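You operate a simulated robot arm through the tools that you are given. There is no shell and no other tool. Be economical: measure what you need, move in short steps, check, and stop when the job is done.

Carry out the task below with a simulated robot arm. There is one attempt and no reset: what you move stays moved.

TASK
Put the grey bearing and the teal seal from the window lane of the blue conveyor in the white kit tray.
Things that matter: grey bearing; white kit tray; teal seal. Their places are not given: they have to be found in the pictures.

It is judged by the outcome, as a careful person would: the job done as asked, and still so three seconds after it is handed in. It fails if anything else is knocked over, pushed out of place, dropped, spilled or broken.

THE ROBOT
A 7-joint arm with a two-finger parallel gripper, fixed in place. Base frame: the origin is at the foot of the arm, x ahead of it, y to its left, z up; the work surface is at about z = 0. Lengths are in m, angles in rad, forces in N, time in s.
With the tool pointing down near the work surface it reaches from about 0.24 to 0.62 m from the base axis. Its first joint turns from -1.152 to 1.152 rad. Payload 2.6 kg.
Tool frame: the origin (TCP) lies between the finger pads and is the grasp point; the fingertips stand 0.03 m ahead of it; z points along the fingers, y is the line along which they close. The gripper opens to 0.094 m. The fingers are 0.028 m wide and 0.01 m thick; the gripper's body (0.05 by 0.096 m) begins 0.055 m behind the TCP.
Orientation is that of the tool frame in the base frame, as a unit quaternion [x, y, z, w]. With the fingers straight down and closing along the base's y, the tool's x points along the base's -x, its y along +y and its z along -z.

THE INTERFACE
- The arm moves only by the tool play_rows. Its argument "targets" is a list of rows, each a list of 7 numbers: the gripper command, from -1 (fully open) to 1 (shut), values between in proportion, then the shift along the tool's x, y, z in units of 20 mm (1.0 is 20 mm), then the turn, a rotation vector about the tool's x, y, z in units of 8 degrees (1.0 is 8 degrees). In form: [[gripper, tx, ty, tz, ax, ay, az], ...]. A call has 1 to 8 rows; each row shifts and turns the commanded pose from where the row before left it, along the tool's axes as they then stand. A call with a number of a shift or a turn outside -1 to 1 is refused whole. A row lasts 0.2 s, in which the tool goes at most 0.05 m and 0.15 rad; a call with a longer step from one row to the next is refused whole, and so is a gripper value outside its range. A pose out of reach is approached as far as the arm can. The call stops where the force on the tool passes 40 N (or 10 N more than at its start, if that is more) or the arm is blocked; 0.2 s more then pass. The fingers move at their own pace (about 0.072 m/s each) and stop on an object; they squeeze with about 25 N. The grip force told is the motor's: it shows also when the fingers shut on nothing. Time passes only in rows, and 0.2 s behind the last, so rows that do not move let the fingers close. It gives the time, the measured TCP pose, the force on the tool (base axes), the opening and the grip force at its end, in the units of the frame above (readings bear some noise).
- Cameras (640 x 400 px; columns grow to the right, rows downward): "scene" is fixed at [0.0069, 0.4052, 0.5753]; the picture's right is [-0.94, -0.34, 0.00], its down [-0.20, 0.54, -0.82] and it looks along [0.28, -0.77, -0.57] (base axes); focal length 343 px, centre (320, 200). "wrist" rides on the gripper at [-0.037, 0, -0.058] in the tool frame; the picture's right is [0.00, -1.00, 0.00], its down [0.97, 0.00, -0.24] and it looks along [0.24, 0.00, 0.97] (tool axes); focal length 218 px, centre (320, 200).
- capture(camera): a new picture of that camera. No time passes.
- probe_pixels(camera, pixels): for up to 12 pixels [column, row] of the newest picture of that camera ("zoom" is the newest enlarged one), the place [x, y, z] in the base frame of the surface seen there, good to about 0.003 m, but the place of the scene camera against the robot may be out by one fixed shift of up to 0.025 m in any direction. No time passes.
- enlarge(camera, box): a new picture of the part [left, top, right, bottom] of that camera's present view, enlarged. No time passes.
- hand_in(): hands the job in; it is judged then, once.

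Work in short steps. Measure before you move; look again where a grasp or a placing could have gone wrong, and mend it. You have 60 turns and 26 pictures in all, the two below and enlarged ones among them. Open the gripper and draw the arm clear of the work before you hand the job in, unless the task says otherwise; then end with one line.

The tools are called as a command line: name --pt "numbers of a row" for each row, then --argument value for the rest, lists and objects as JSON in quotes. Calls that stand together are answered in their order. play_rows: Moves the arm, as the interface text tells. Its arguments: {"type":"object","properties":{"targets":{"type":"array","items":{"type":"array","items":{"type":"number"}}}},"required":["targets"]} The other tools are called the same way: capture (camera) takes a picture; probe_pixels (camera, pixels) gives the place of the surface under pixels of a picture; enlarge (camera, box) takes an enlarged picture of a part of a camera's view; hand_in () hands the job in.

At the start:

```text
time: 0.0
position: [0.328, -0.0476, 0.3024]
tcp_rot: [0.0, 1.0, 0.001, 0.0]
ft_force: [-0.2, 0.0, 0.5]
width: 0.0938
grasp_force: 0.1
```

scene: 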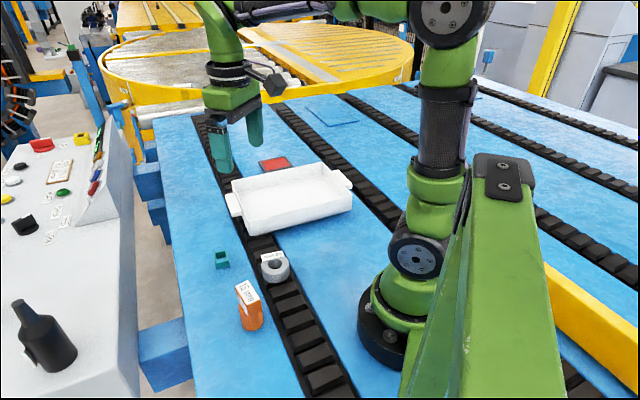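
wrist: 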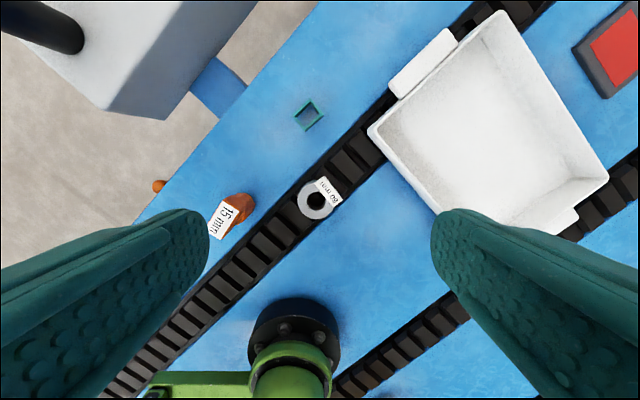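

The scene shows the grey bearing near (275,266), a teal part near (222,260), and the white tray near (290,200). I'll enlarge and probe these.

enlarge --camera "wrist" --box '[200, 80, 400, 240]'

enlarge --camera "scene" --box '[190, 120, 370, 340]'

probe_pixels --camera "wrist" --pixels '[[310, 190], [305, 205], [299, 117], [310, 104], [321, 114], [308, 128], [310, 116], [330, 188], [500, 130], [380, 130], [500, 20], [600, 180]]'

```text
2.50 times, centred on (300, 160) of wrist
```

zoom: 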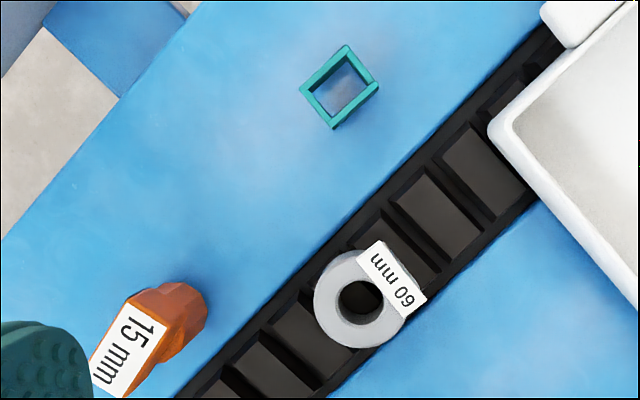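

```text
1.82 times, centred on (280, 230) of scene
```

zoom: 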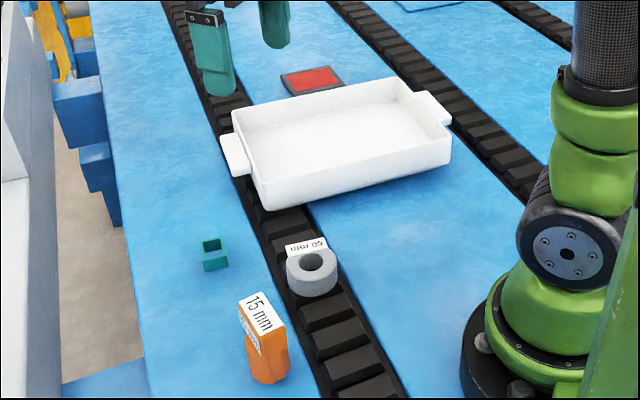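

```text
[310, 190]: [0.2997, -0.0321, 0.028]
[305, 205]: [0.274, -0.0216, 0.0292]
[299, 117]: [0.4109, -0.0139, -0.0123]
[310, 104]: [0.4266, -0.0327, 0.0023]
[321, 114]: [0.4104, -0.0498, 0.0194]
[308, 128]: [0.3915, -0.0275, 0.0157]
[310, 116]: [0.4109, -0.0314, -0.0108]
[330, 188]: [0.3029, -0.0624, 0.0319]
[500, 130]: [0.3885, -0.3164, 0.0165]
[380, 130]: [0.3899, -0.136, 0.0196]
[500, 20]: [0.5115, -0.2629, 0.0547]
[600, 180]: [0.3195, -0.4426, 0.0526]
```

Bearing's centre is about (0.28,-0.038) and the seal's about (0.41,-0.03). I lower 0.1 m for a better look at both.

play_rows --pt "-1 0 0 1 0 0 0" --pt "-1 0 0 1 0 0 0" --pt "-1 0 0 1 0 0 0" --pt "-1 0 0 1 0 0 0" --pt "-1 0 0 1 0 0 0"

capture --camera "wrist"

```text
time: 1.2
position: [0.329, -0.0468, 0.202]
tcp_rot: [0.0, 1.0, 0.0, 0.0]
ft_force: [-0.1, 1.0, -0.1]
width: 0.0941
grasp_force: 0.1
```

```text
21 pictures are left
```

wrist: 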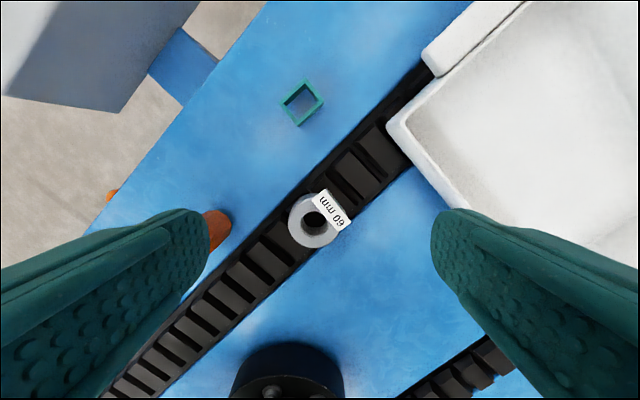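

enlarge --camera "wrist" --box '[260, 60, 380, 260]'

probe_pixels --camera "wrist" --pixels '[[294, 222], [310, 240], [331, 236], [305, 202], [312, 220], [330, 205], [303, 83], [322, 101], [296, 123], [284, 100], [260, 150], [480, 150]]'

```text
2.00 times, centred on (320, 160) of wrist
```

zoom: 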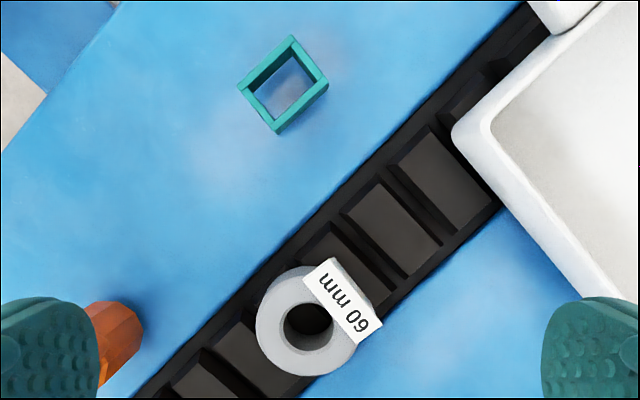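

```text
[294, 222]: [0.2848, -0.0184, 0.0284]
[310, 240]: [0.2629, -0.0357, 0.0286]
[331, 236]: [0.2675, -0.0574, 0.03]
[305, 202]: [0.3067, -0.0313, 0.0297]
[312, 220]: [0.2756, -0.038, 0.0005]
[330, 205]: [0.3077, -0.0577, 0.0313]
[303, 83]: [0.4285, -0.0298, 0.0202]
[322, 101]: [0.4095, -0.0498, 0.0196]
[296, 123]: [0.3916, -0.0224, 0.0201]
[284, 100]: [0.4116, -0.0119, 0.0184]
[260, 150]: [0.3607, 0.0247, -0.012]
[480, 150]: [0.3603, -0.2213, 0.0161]
```

The bearing rim is centred at about (0.286,-0.039) with top z≈0.03. The label covers its upper right, so I'll grip along the axis parallel to the label. I move above it and turn about +62°.

play_rows --pt "-1 0.72 0.13 0 0 0 0" --pt "-1 0.72 0.13 0 0 0 0" --pt "-1 0.71 0.13 0 0 0 0" --pt "-1 0 0 0 0 0 0.97" --pt "-1 0 0 0 0 0 0.97" --pt "-1 0 0 0 0 0 0.97" --pt "-1 0 0 0 0 0 0.97" --pt "-1 0 0 0 0 0 0.97"

play_rows --pt "-1 0 0 0 0 0 0.97" --pt "-1 0 0 0 0 0 0.97" --pt "-1 0 0 0 0 0 0.97" --pt "-1 0 0 1 0 0 0" --pt "-1 0 0 1 0 0 0" --pt "-1 0 0 1 0 0 0"

capture --camera "wrist"

```text
time: 3.0
position: [0.285, -0.0392, 0.2023]
tcp_rot: [0.334, 0.943, 0.001, -0.001]
ft_force: [0.2, 0.0, -0.2]
width: 0.0941
grasp_force: 0.0
```

```text
time: 4.4
position: [0.2854, -0.0375, 0.144]
tcp_rot: [0.515, 0.857, 0.001, 0.0]
ft_force: [-0.3, 0.2, 0.1]
width: 0.0943
grasp_force: 0.1
```

```text
19 pictures are left
```

wrist: 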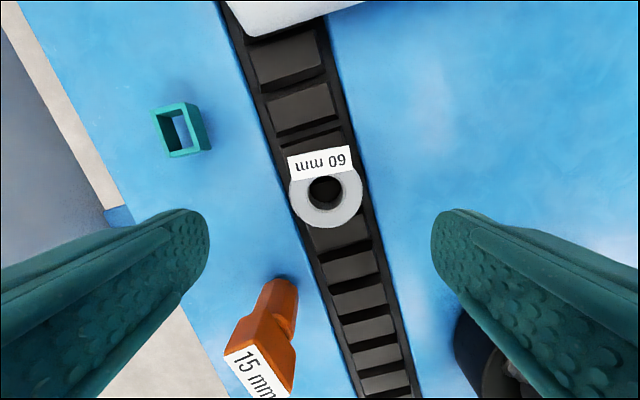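

Bearing centre is at (325,191), while the grip axis projects to (320,193), so I shift 4 mm. First I check surface heights where the fingers go down.

probe_pixels --camera "wrist" --pixels '[[270, 190], [380, 190], [290, 195], [360, 195], [325, 225], [325, 190], [345, 235], [320, 165], [295, 158], [350, 158], [345, 268]]'

play_rows --pt "-1 0.07 -0.2 0.6 0 0 0" --pt "-1 0 0 0.8 0 0 0" --pt "-1 0 0 0.8 0 0 0" --pt "-1 0 0 0.8 0 0 0"

capture --camera "wrist"

```text
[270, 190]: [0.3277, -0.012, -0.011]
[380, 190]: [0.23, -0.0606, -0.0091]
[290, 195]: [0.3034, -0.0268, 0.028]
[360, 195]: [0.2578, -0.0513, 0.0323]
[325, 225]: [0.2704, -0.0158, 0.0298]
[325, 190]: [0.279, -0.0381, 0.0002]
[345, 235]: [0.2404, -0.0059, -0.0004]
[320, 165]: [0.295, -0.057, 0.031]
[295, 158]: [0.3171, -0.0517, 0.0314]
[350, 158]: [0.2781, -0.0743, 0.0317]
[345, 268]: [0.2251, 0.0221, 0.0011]
```

```text
time: 5.4
position: [0.2803, -0.0385, 0.0817]
tcp_rot: [0.515, 0.857, 0.0, 0.0]
ft_force: [0.0, 0.6, -0.9]
width: 0.0941
grasp_force: 0.0
```

```text
18 pictures are left
```

wrist: 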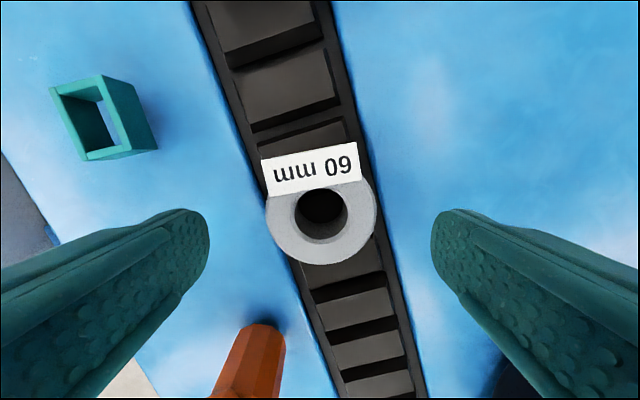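

Laterally centred; the bearing is about 4 mm towards the image top. I correct 2 mm (staying clear of the label), descend to z≈0.036 and close.

play_rows --pt "-1 -0.1 -0.03 0.8 0 0 0" --pt "-1 0 0 0.8 0 0 0" --pt "-1 0 0 0.68 0 0 0" --pt "0 0 0 0 0 0 0" --pt "0.5 0 0 0 0 0 0" --pt "1 0 0 0 0 0 0" --pt "1 0 0 0 0 0 0" --pt "1 0 0 0 0 0 0"

capture --camera "wrist"

```text
time: 7.2
position: [0.2802, -0.0408, 0.0358]
tcp_rot: [0.516, 0.857, 0.0, 0.0]
ft_force: [-0.8, -1.7, 0.8]
width: 0.0517
grasp_force: 24.7
```

```text
17 pictures are left
```

wrist: 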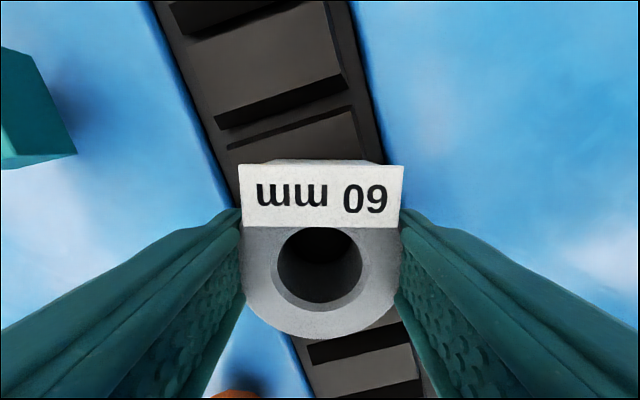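

Bearing held (width 0.052, 24.7 N). I lift it straight up.

play_rows --pt "1 0 0 -0.5 0 0 0" --pt "1 0 0 -1 0 0 0" --pt "1 0 0 -1 0 0 0" --pt "1 0 0 -1 0 0 0" --pt "1 0 0 -1 0 0 0" --pt "1 0 0 -1 0 0 0" --pt "1 0 0 -1 0 0 0"

capture --camera "wrist"

capture --camera "scene"

probe_pixels --camera "scene" --pixels '[[233, 182], [325, 164], [353, 203], [254, 228], [290, 195], [265, 215], [320, 200], [310, 180], [250, 190]]'

```text
time: 8.8
position: [0.2811, -0.0417, 0.1683]
tcp_rot: [0.515, 0.857, 0.0, 0.0]
ft_force: [0.4, 0.6, -2.2]
width: 0.0518
grasp_force: 24.5
```

```text
16 pictures are left
```

wrist: 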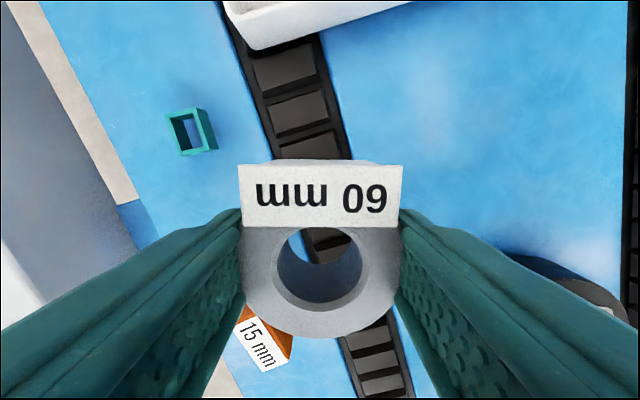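

```text
15 pictures are left
```

scene: 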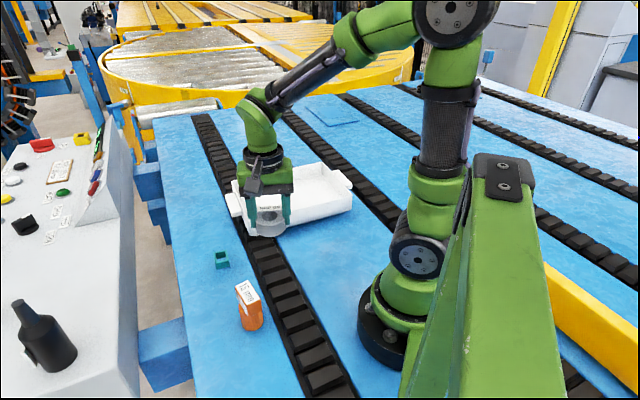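

```text
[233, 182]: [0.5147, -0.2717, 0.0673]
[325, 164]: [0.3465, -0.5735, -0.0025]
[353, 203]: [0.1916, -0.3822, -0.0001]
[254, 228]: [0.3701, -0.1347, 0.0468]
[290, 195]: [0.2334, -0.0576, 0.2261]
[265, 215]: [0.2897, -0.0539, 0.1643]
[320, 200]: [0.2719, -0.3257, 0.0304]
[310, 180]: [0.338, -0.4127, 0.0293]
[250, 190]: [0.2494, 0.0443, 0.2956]
```

Bearing lifts cleanly. I move at height (bearing bottom ≈0.13, tray rim ≈0.055) over the tray along tool −x to look at it.

play_rows --pt "1 -1 0.1 0 0 0 0" --pt "1 -1 0.1 0 0 0 0" --pt "1 -1 0.1 0 0 0 0" --pt "1 -1 0.1 0 0 0 0" --pt "1 -1 0.1 0 0 0 0" --pt "1 -1 0.1 0 0 0 0" --pt "1 -1 0.1 0 0 0 0"

capture --camera "wrist"

```text
time: 10.4
position: [0.3605, -0.1589, 0.1665]
tcp_rot: [0.516, 0.857, 0.0, 0.0]
ft_force: [0.4, -0.1, -1.8]
width: 0.0518
grasp_force: 25.1
```

```text
14 pictures are left
```

wrist: 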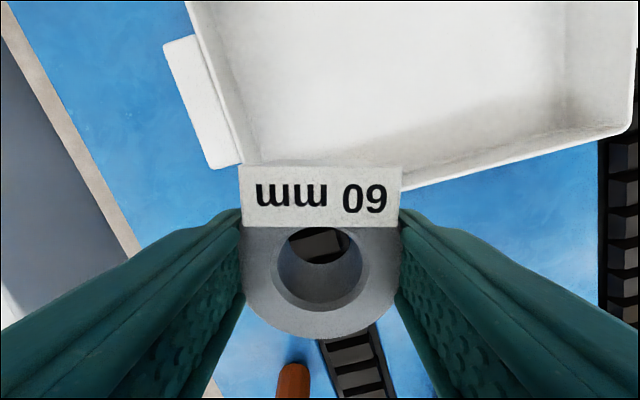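

The tray interior fills the top of the picture; I probe its floor and rim.

probe_pixels --camera "wrist" --pixels '[[260, 120], [290, 100], [400, 100], [540, 60], [300, 20], [420, 20], [500, 10], [232, 110], [215, 60], [430, 175], [600, 132], [560, 90]]'

```text
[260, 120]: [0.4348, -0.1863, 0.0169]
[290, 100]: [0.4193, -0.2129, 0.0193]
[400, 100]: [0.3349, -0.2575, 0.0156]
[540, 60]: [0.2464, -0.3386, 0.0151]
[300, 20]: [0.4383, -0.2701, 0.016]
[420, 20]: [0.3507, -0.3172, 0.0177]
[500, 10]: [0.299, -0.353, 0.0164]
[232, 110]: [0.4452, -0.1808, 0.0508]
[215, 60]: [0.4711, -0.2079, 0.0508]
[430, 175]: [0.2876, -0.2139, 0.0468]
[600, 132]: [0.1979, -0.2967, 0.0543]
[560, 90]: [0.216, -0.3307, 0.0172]
```

Tray's near-left corner is at about (0.388,-0.121) and its floor at z≈0.016. I place the bearing at about (0.384,-0.240), first above and then lowering partway.

play_rows --pt "1 -0.826 -0.174 0 0 0 0" --pt "1 -0.826 -0.174 0 0 0 0" --pt "1 -0.826 -0.174 0 0 0 0" --pt "1 -0.826 -0.174 0 0 0 0" --pt "1 -0.826 -0.174 0 0 0 0" --pt "1 0 0 1 0 0 0" --pt "1 0 0 1 0 0 0" --pt "1 0 0 1 0 0 0"

capture --camera "wrist"

capture --camera "scene"

```text
time: 12.2
position: [0.383, -0.2423, 0.1071]
tcp_rot: [0.516, 0.857, 0.0, 0.001]
ft_force: [-0.1, 0.1, -2.4]
width: 0.0518
grasp_force: 25.5
```

```text
13 pictures are left
```

wrist: 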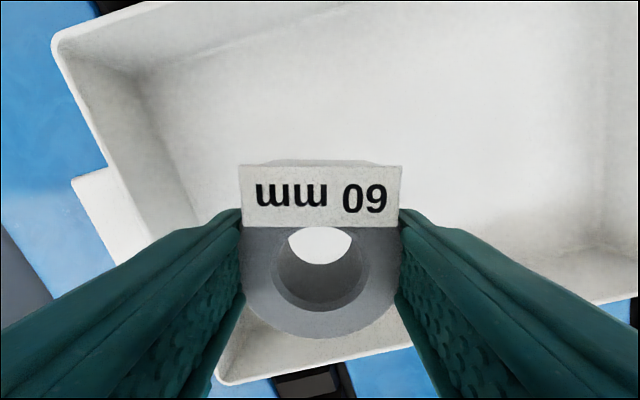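

```text
12 pictures are left
```

scene: 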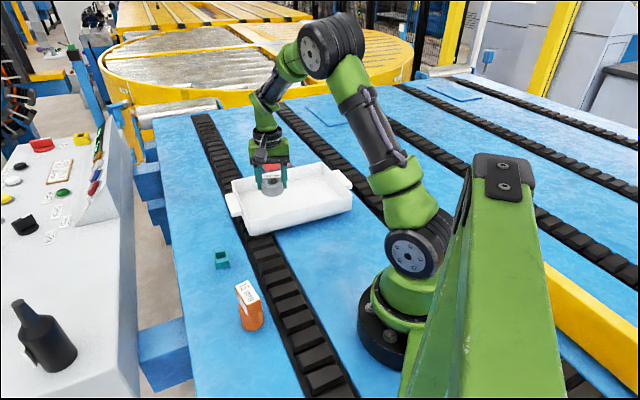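

Bearing is over the tray interior with clearance all round. I lower to z≈0.054 and read the force before releasing.

play_rows --pt "1 0 0 0.8 0 0 0" --pt "1 0 0 0.8 0 0 0" --pt "1 0 0 0.6 0 0 0" --pt "1 0 0 0.3 0 0 0" --pt "1 0 0 0.12 0 0 0"

```text
time: 13.4
position: [0.3829, -0.2406, 0.0548]
tcp_rot: [0.516, 0.857, 0.0, 0.0]
ft_force: [-0.2, 0.2, -2.0]
width: 0.0517
grasp_force: 25.0
```

No contact yet; I lower in 1 mm steps.

play_rows --pt "1 0 0 0.06 0 0 0" --pt "1 0 0 0.04 0 0 0"

```text
time: 14.0
position: [0.3825, -0.2407, 0.0534]
tcp_rot: [0.516, 0.857, 0.0, 0.0]
ft_force: [-3.8, 2.5, 9.9]
width: 0.0516
grasp_force: 24.8
```

Contact (z force up). I open partly, then rise.

play_rows --pt "-0.5 0 0 0 0 0 0" --pt "-0.7 0 0 0 0 0 0" --pt "-0.7 0 0 0 0 0 0" --pt "-0.7 0 0 -0.5 0 0 0" --pt "-0.7 0 0 -1 0 0 0" --pt "-0.7 0 0 -1 0 0 0" --pt "-0.7 0 0 -1 0 0 0" --pt "-0.7 0 0 -1 0 0 0"

play_rows --pt "-1 0 0 -1 0 0 0" --pt "-1 0 0 -1 0 0 0" --pt "-1 0.5 0 0 0 0 0"

capture --camera "wrist"

```text
time: 15.8
position: [0.3822, -0.2396, 0.142]
tcp_rot: [0.515, 0.857, 0.001, 0.0]
ft_force: [0.2, -0.1, -0.3]
width: 0.0799
grasp_force: 0.0
```

```text
time: 16.6
position: [0.3777, -0.2331, 0.1817]
tcp_rot: [0.515, 0.857, 0.0, 0.0]
ft_force: [-0.3, 0.7, -0.3]
width: 0.0941
grasp_force: 0.1
```

```text
11 pictures are left
```

wrist: 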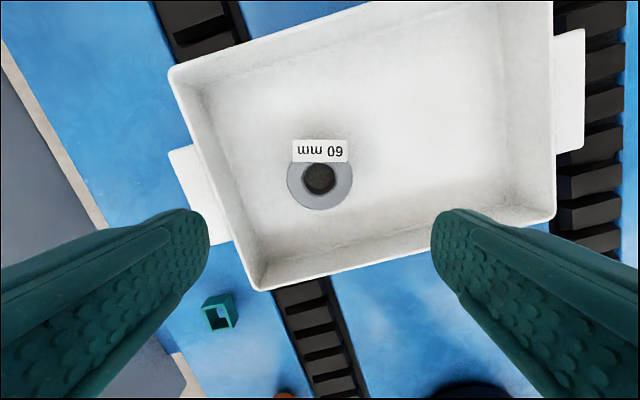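

Bearing is upright in the tray. Next is the seal at about (0.410,-0.029), with edges at about 46°/136°; I move above it and turn −18° so the fingers close along its sides.

play_rows --pt "-1 0.917 0.69 0 0 0 0" --pt "-1 0.917 0.69 0 0 0 0" --pt "-1 0.917 0.69 0 0 0 0" --pt "-1 0.917 0.69 0 0 0 0" --pt "-0.6 0.917 0.69 0 0 0 0" --pt "-0.6 0.917 0.69 0 0 0 0" --pt "-0.6 0.917 0.69 0 0 0 0" --pt "-0.6 0.917 0.69 0 0 0 0"

play_rows --pt "-0.6 0.917 0.69 0 0 0 0" --pt "-0.4 0 0 0 0 0 -0.75" --pt "-0.4 0 0 0 0 0 -0.75" --pt "-0.4 0 0 0 0 0 -0.75" --pt "-0.4 0 0 1 0 0 0" --pt "-0.4 0 0 1 0 0 0" --pt "-0.4 0 0 0.5 0 0 0"

capture --camera "wrist"

```text
time: 18.4
position: [0.4088, -0.0507, 0.181]
tcp_rot: [0.516, 0.857, 0.0, 0.0]
ft_force: [-0.2, -0.7, 0.3]
width: 0.0752
grasp_force: 0.1
```

```text
time: 20.0
position: [0.4123, -0.0268, 0.1332]
tcp_rot: [0.375, 0.927, 0.001, 0.0]
ft_force: [1.3, 0.0, 1.2]
width: 0.0658
grasp_force: 0.1
```

```text
10 pictures are left
```

wrist: 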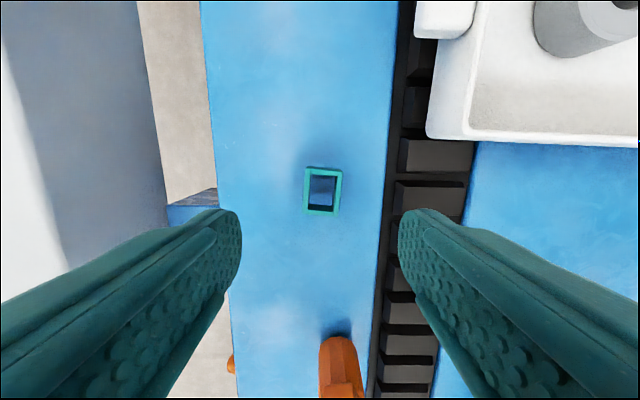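

Seal is centred at (323,190) against the predicted (320,194), nearly aligned. I trim a little and descend to z≈0.026, halting partway to check.

play_rows --pt "-0.4 -0.1 -0.12 0.7 0 0 0.35" --pt "-0.4 0 0 1 0 0 0" --pt "-0.4 0 0 1 0 0 0" --pt "-0.4 0 0 0.3 0 0 0"

capture --camera "wrist"

```text
time: 21.0
position: [0.4107, -0.0311, 0.0728]
tcp_rot: [0.397, 0.918, 0.001, 0.0]
ft_force: [-0.8, -0.2, 0.0]
width: 0.0657
grasp_force: 0.0
```

```text
9 pictures are left
```

wrist: 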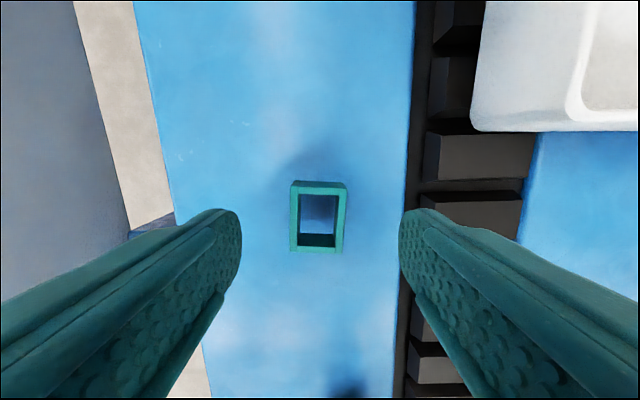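

Perfectly centred (319,217). Descend and close.

play_rows --pt "-0.4 0 0 0.8 0 0 0" --pt "-0.4 0 0 0.8 0 0 0" --pt "-0.4 0 0 0.74 0 0 0" --pt "0 0 0 0 0 0 0" --pt "0.5 0 0 0 0 0 0" --pt "1 0 0 0 0 0 0" --pt "1 0 0 0 0 0 0" --pt "1 0 0 0 0 0 0"

play_rows --pt "1 0 0 -0.5 0 0 0" --pt "1 0 0 -1 0 0 0" --pt "1 0 0 -1 0 0 0" --pt "1 0 0 -1 0 0 0" --pt "1 0 0 -1 0 0 0" --pt "1 0 0 -1 0 0 0" --pt "1 0 0 -1 0 0 0"

capture --camera "wrist"

```text
time: 21.9
position: [0.4105, -0.0314, 0.0299]
tcp_rot: [0.398, 0.918, -0.001, 0.001]
ft_force: [0.7, -0.4, 2.7]
width: 0.047
grasp_force: 0.2
stopped in row 4: the force on the tool passed its limit (the readings are from after the stop); the commanded pose is now the measured one
```

```text
time: 23.4
position: [0.4094, -0.0304, 0.1587]
tcp_rot: [0.398, 0.917, -0.001, 0.001]
ft_force: [-0.5, 0.2, 0.4]
width: 0.0287
grasp_force: 25.2
```

```text
8 pictures are left
```

wrist: 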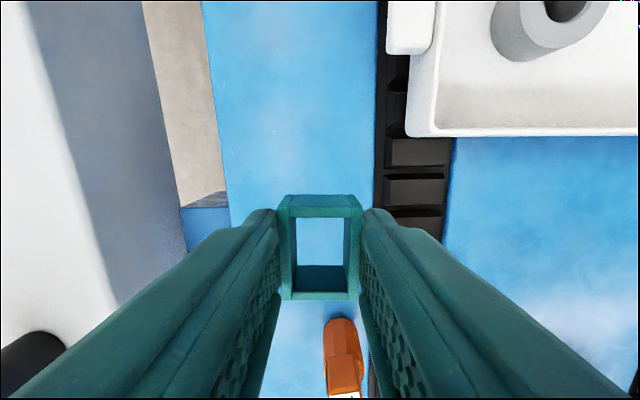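

The stop came from the fingertips grazing the belt, but the seal was gripped (0.0287, 25 N) and lifted level. I carry it to the tray's free end at about (0.31,-0.315).

play_rows --pt "1 -0.5 -0.953 0 0 0 0" --pt "1 -0.5 -0.953 0 0 0 0" --pt "1 -0.5 -0.953 0 0 0 0" --pt "1 -0.5 -0.953 0 0 0 0" --pt "1 -0.5 -0.953 0 0 0 0" --pt "1 -0.5 -0.953 0 0 0 0" --pt "1 -0.5 -0.953 0 0 0 0"

play_rows --pt "1 -0.5 -0.953 0 0 0 0" --pt "1 -0.5 -0.953 0 0 0 0" --pt "1 -0.5 -0.953 0 0 0 0" --pt "1 -0.5 -0.953 0 0 0 0" --pt "1 -0.5 -0.953 0 0 0 0" --pt "1 -0.5 -0.953 0 0 0 0" --pt "1 -0.5 -0.953 0 0 0 0"

capture --camera "wrist"

enlarge --camera "scene" --box '[190, 120, 370, 340]'

```text
time: 25.1
position: [0.3603, -0.1732, 0.1585]
tcp_rot: [0.397, 0.918, 0.0, 0.0]
ft_force: [-0.3, -0.3, -0.1]
width: 0.0289
grasp_force: 25.3
```

```text
time: 26.6
position: [0.3121, -0.3166, 0.1583]
tcp_rot: [0.398, 0.917, 0.0, -0.001]
ft_force: [-0.2, 0.9, -0.2]
width: 0.0292
grasp_force: 25.2
```

```text
7 pictures are left
```

wrist: 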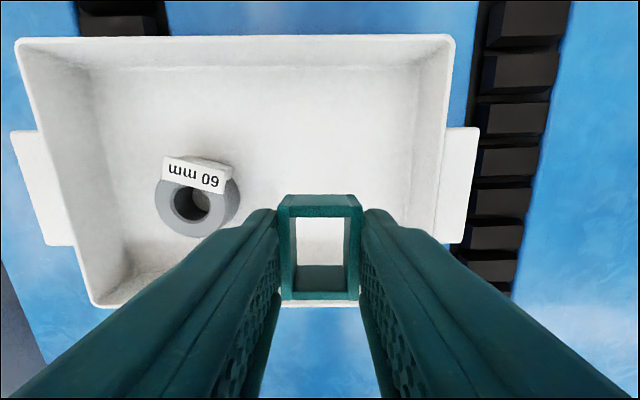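

```text
1.82 times, centred on (280, 230) of scene
```

zoom: 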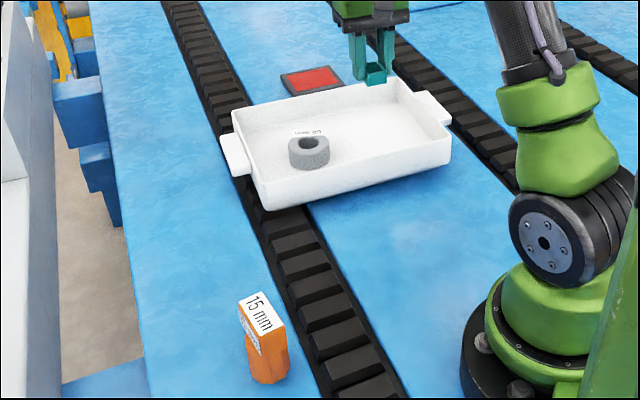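

The landing point projects to about (320,187): inside the tray, clear of bearing and walls. I descend.

play_rows --pt "1 0 0 1 0 0 0" --pt "1 0 0 1 0 0 0" --pt "1 0 0 1 0 0 0" --pt "1 0 0 1 0 0 0" --pt "1 0 0 0.4 0 0 0"

play_rows --pt "1 0 0 0.15 0 0 0" --pt "1 0 0 0.15 0 0 0" --pt "1 0 0 0.1 0 0 0"

```text
time: 27.9
position: [0.3127, -0.3156, 0.0726]
tcp_rot: [0.398, 0.917, 0.0, 0.0]
ft_force: [-0.2, 0.1, -1.1]
width: 0.0288
grasp_force: 24.7
```

```text
time: 28.6
position: [0.3107, -0.3161, 0.064]
tcp_rot: [0.398, 0.918, 0.001, 0.0]
ft_force: [0.3, -0.4, -0.6]
width: 0.0288
grasp_force: 24.9
```

play_rows --pt "1 0 0 0.1 0 0 0" --pt "1 0 0 0.1 0 0 0"

enlarge --camera "scene" --box '[240, 130, 360, 230]'

```text
time: 29.2
position: [0.3128, -0.3169, 0.0599]
tcp_rot: [0.398, 0.917, 0.0, 0.0]
ft_force: [-0.4, -0.1, -0.7]
width: 0.0287
grasp_force: 25.1
```

```text
4.00 times, centred on (300, 180) of scene
```

zoom: 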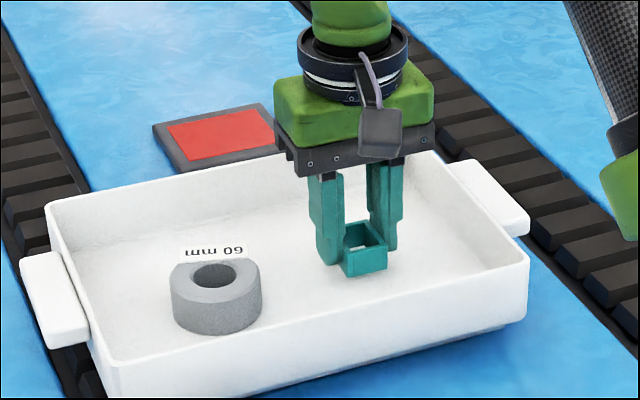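

Still no contact; the seal's bottom is just a little above the floor. I lower further in small steps.

play_rows --pt "1 0 0 0.1 0 0 0" --pt "1 0 0 0.1 0 0 0"

play_rows --pt "1 0 0 0.07 0 0 0" --pt "1 0 0 0.05 0 0 0"

```text
time: 29.9
position: [0.3118, -0.3165, 0.0566]
tcp_rot: [0.398, 0.917, 0.0, 0.0]
ft_force: [0.1, 0.7, -0.8]
width: 0.0288
grasp_force: 25.2
```

```text
time: 30.4
position: [0.3118, -0.3163, 0.0553]
tcp_rot: [0.398, 0.917, 0.0, -0.001]
ft_force: [0.3, -0.4, -0.5]
width: 0.0286
grasp_force: 25.4
```

play_rows --pt "1 0 0 0.07 0 0 0" --pt "1 0 0 0.05 0 0 0"

play_rows --pt "1 0 0 0.05 0 0 0" --pt "1 0 0 0.05 0 0 0"

```text
time: 31.1
position: [0.3128, -0.3153, 0.0523]
tcp_rot: [0.398, 0.917, 0.0, 0.0]
ft_force: [0.1, 1.1, 0.4]
width: 0.0289
grasp_force: 25.1
```

```text
time: 31.6
position: [0.3124, -0.3159, 0.0505]
tcp_rot: [0.398, 0.917, 0.001, -0.001]
ft_force: [-1.5, 1.2, 7.8]
width: 0.0288
grasp_force: 25.2
```

Contact at z≈0.0505. I open slightly and retreat upward.

play_rows --pt "0.1 0 0 0 0 0 0" --pt "-0.1 0 0 0 0 0 0" --pt "-0.1 0 0 0 0 0 0" --pt "-0.1 0 0 -0.5 0 0 0" --pt "-0.1 0 0 -1 0 0 0" --pt "-0.1 0 0 -1 0 0 0" --pt "-0.1 0 0 -1 0 0 0" --pt "-0.1 0 0 -1 0 0 0"

play_rows --pt "-1 0 0 -1 0 0 0" --pt "-1 0 0 -1 0 0 0" --pt "-1 0 0 -1 0 0 0" --pt "-1 0 0 -1 0 0 0"

capture --camera "wrist"

capture --camera "scene"

```text
time: 33.5
position: [0.3114, -0.3158, 0.1389]
tcp_rot: [0.398, 0.917, 0.0, 0.0]
ft_force: [-0.1, 0.3, 0.1]
width: 0.0519
grasp_force: 0.1
```

```text
time: 34.5
position: [0.3114, -0.3171, 0.2182]
tcp_rot: [0.398, 0.918, -0.001, 0.0]
ft_force: [-0.2, 0.2, -0.3]
width: 0.094
grasp_force: 0.1
```

```text
4 pictures are left
```

wrist: 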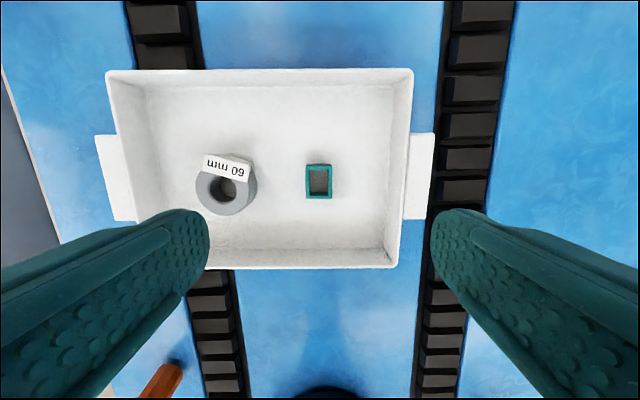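

```text
3 pictures are left
```

scene: 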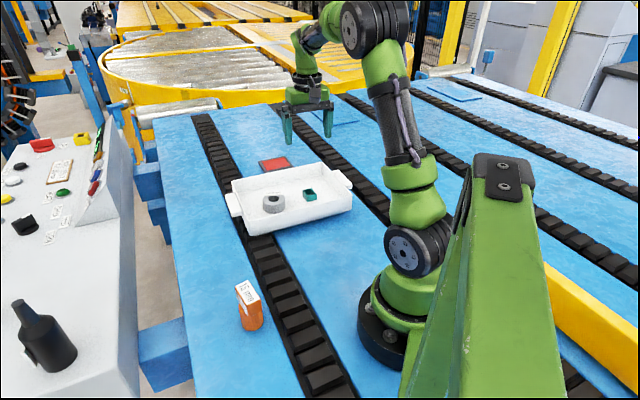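

Both parts rest upright in the tray, nothing else has moved, and the arm is clear and open. Handing in.

hand_in

```text
The job is handed in.
```

The grey bearing and the teal seal are both standing upright in the white kit tray. Nothing else was moved, and the gripper is open and clear of the work.
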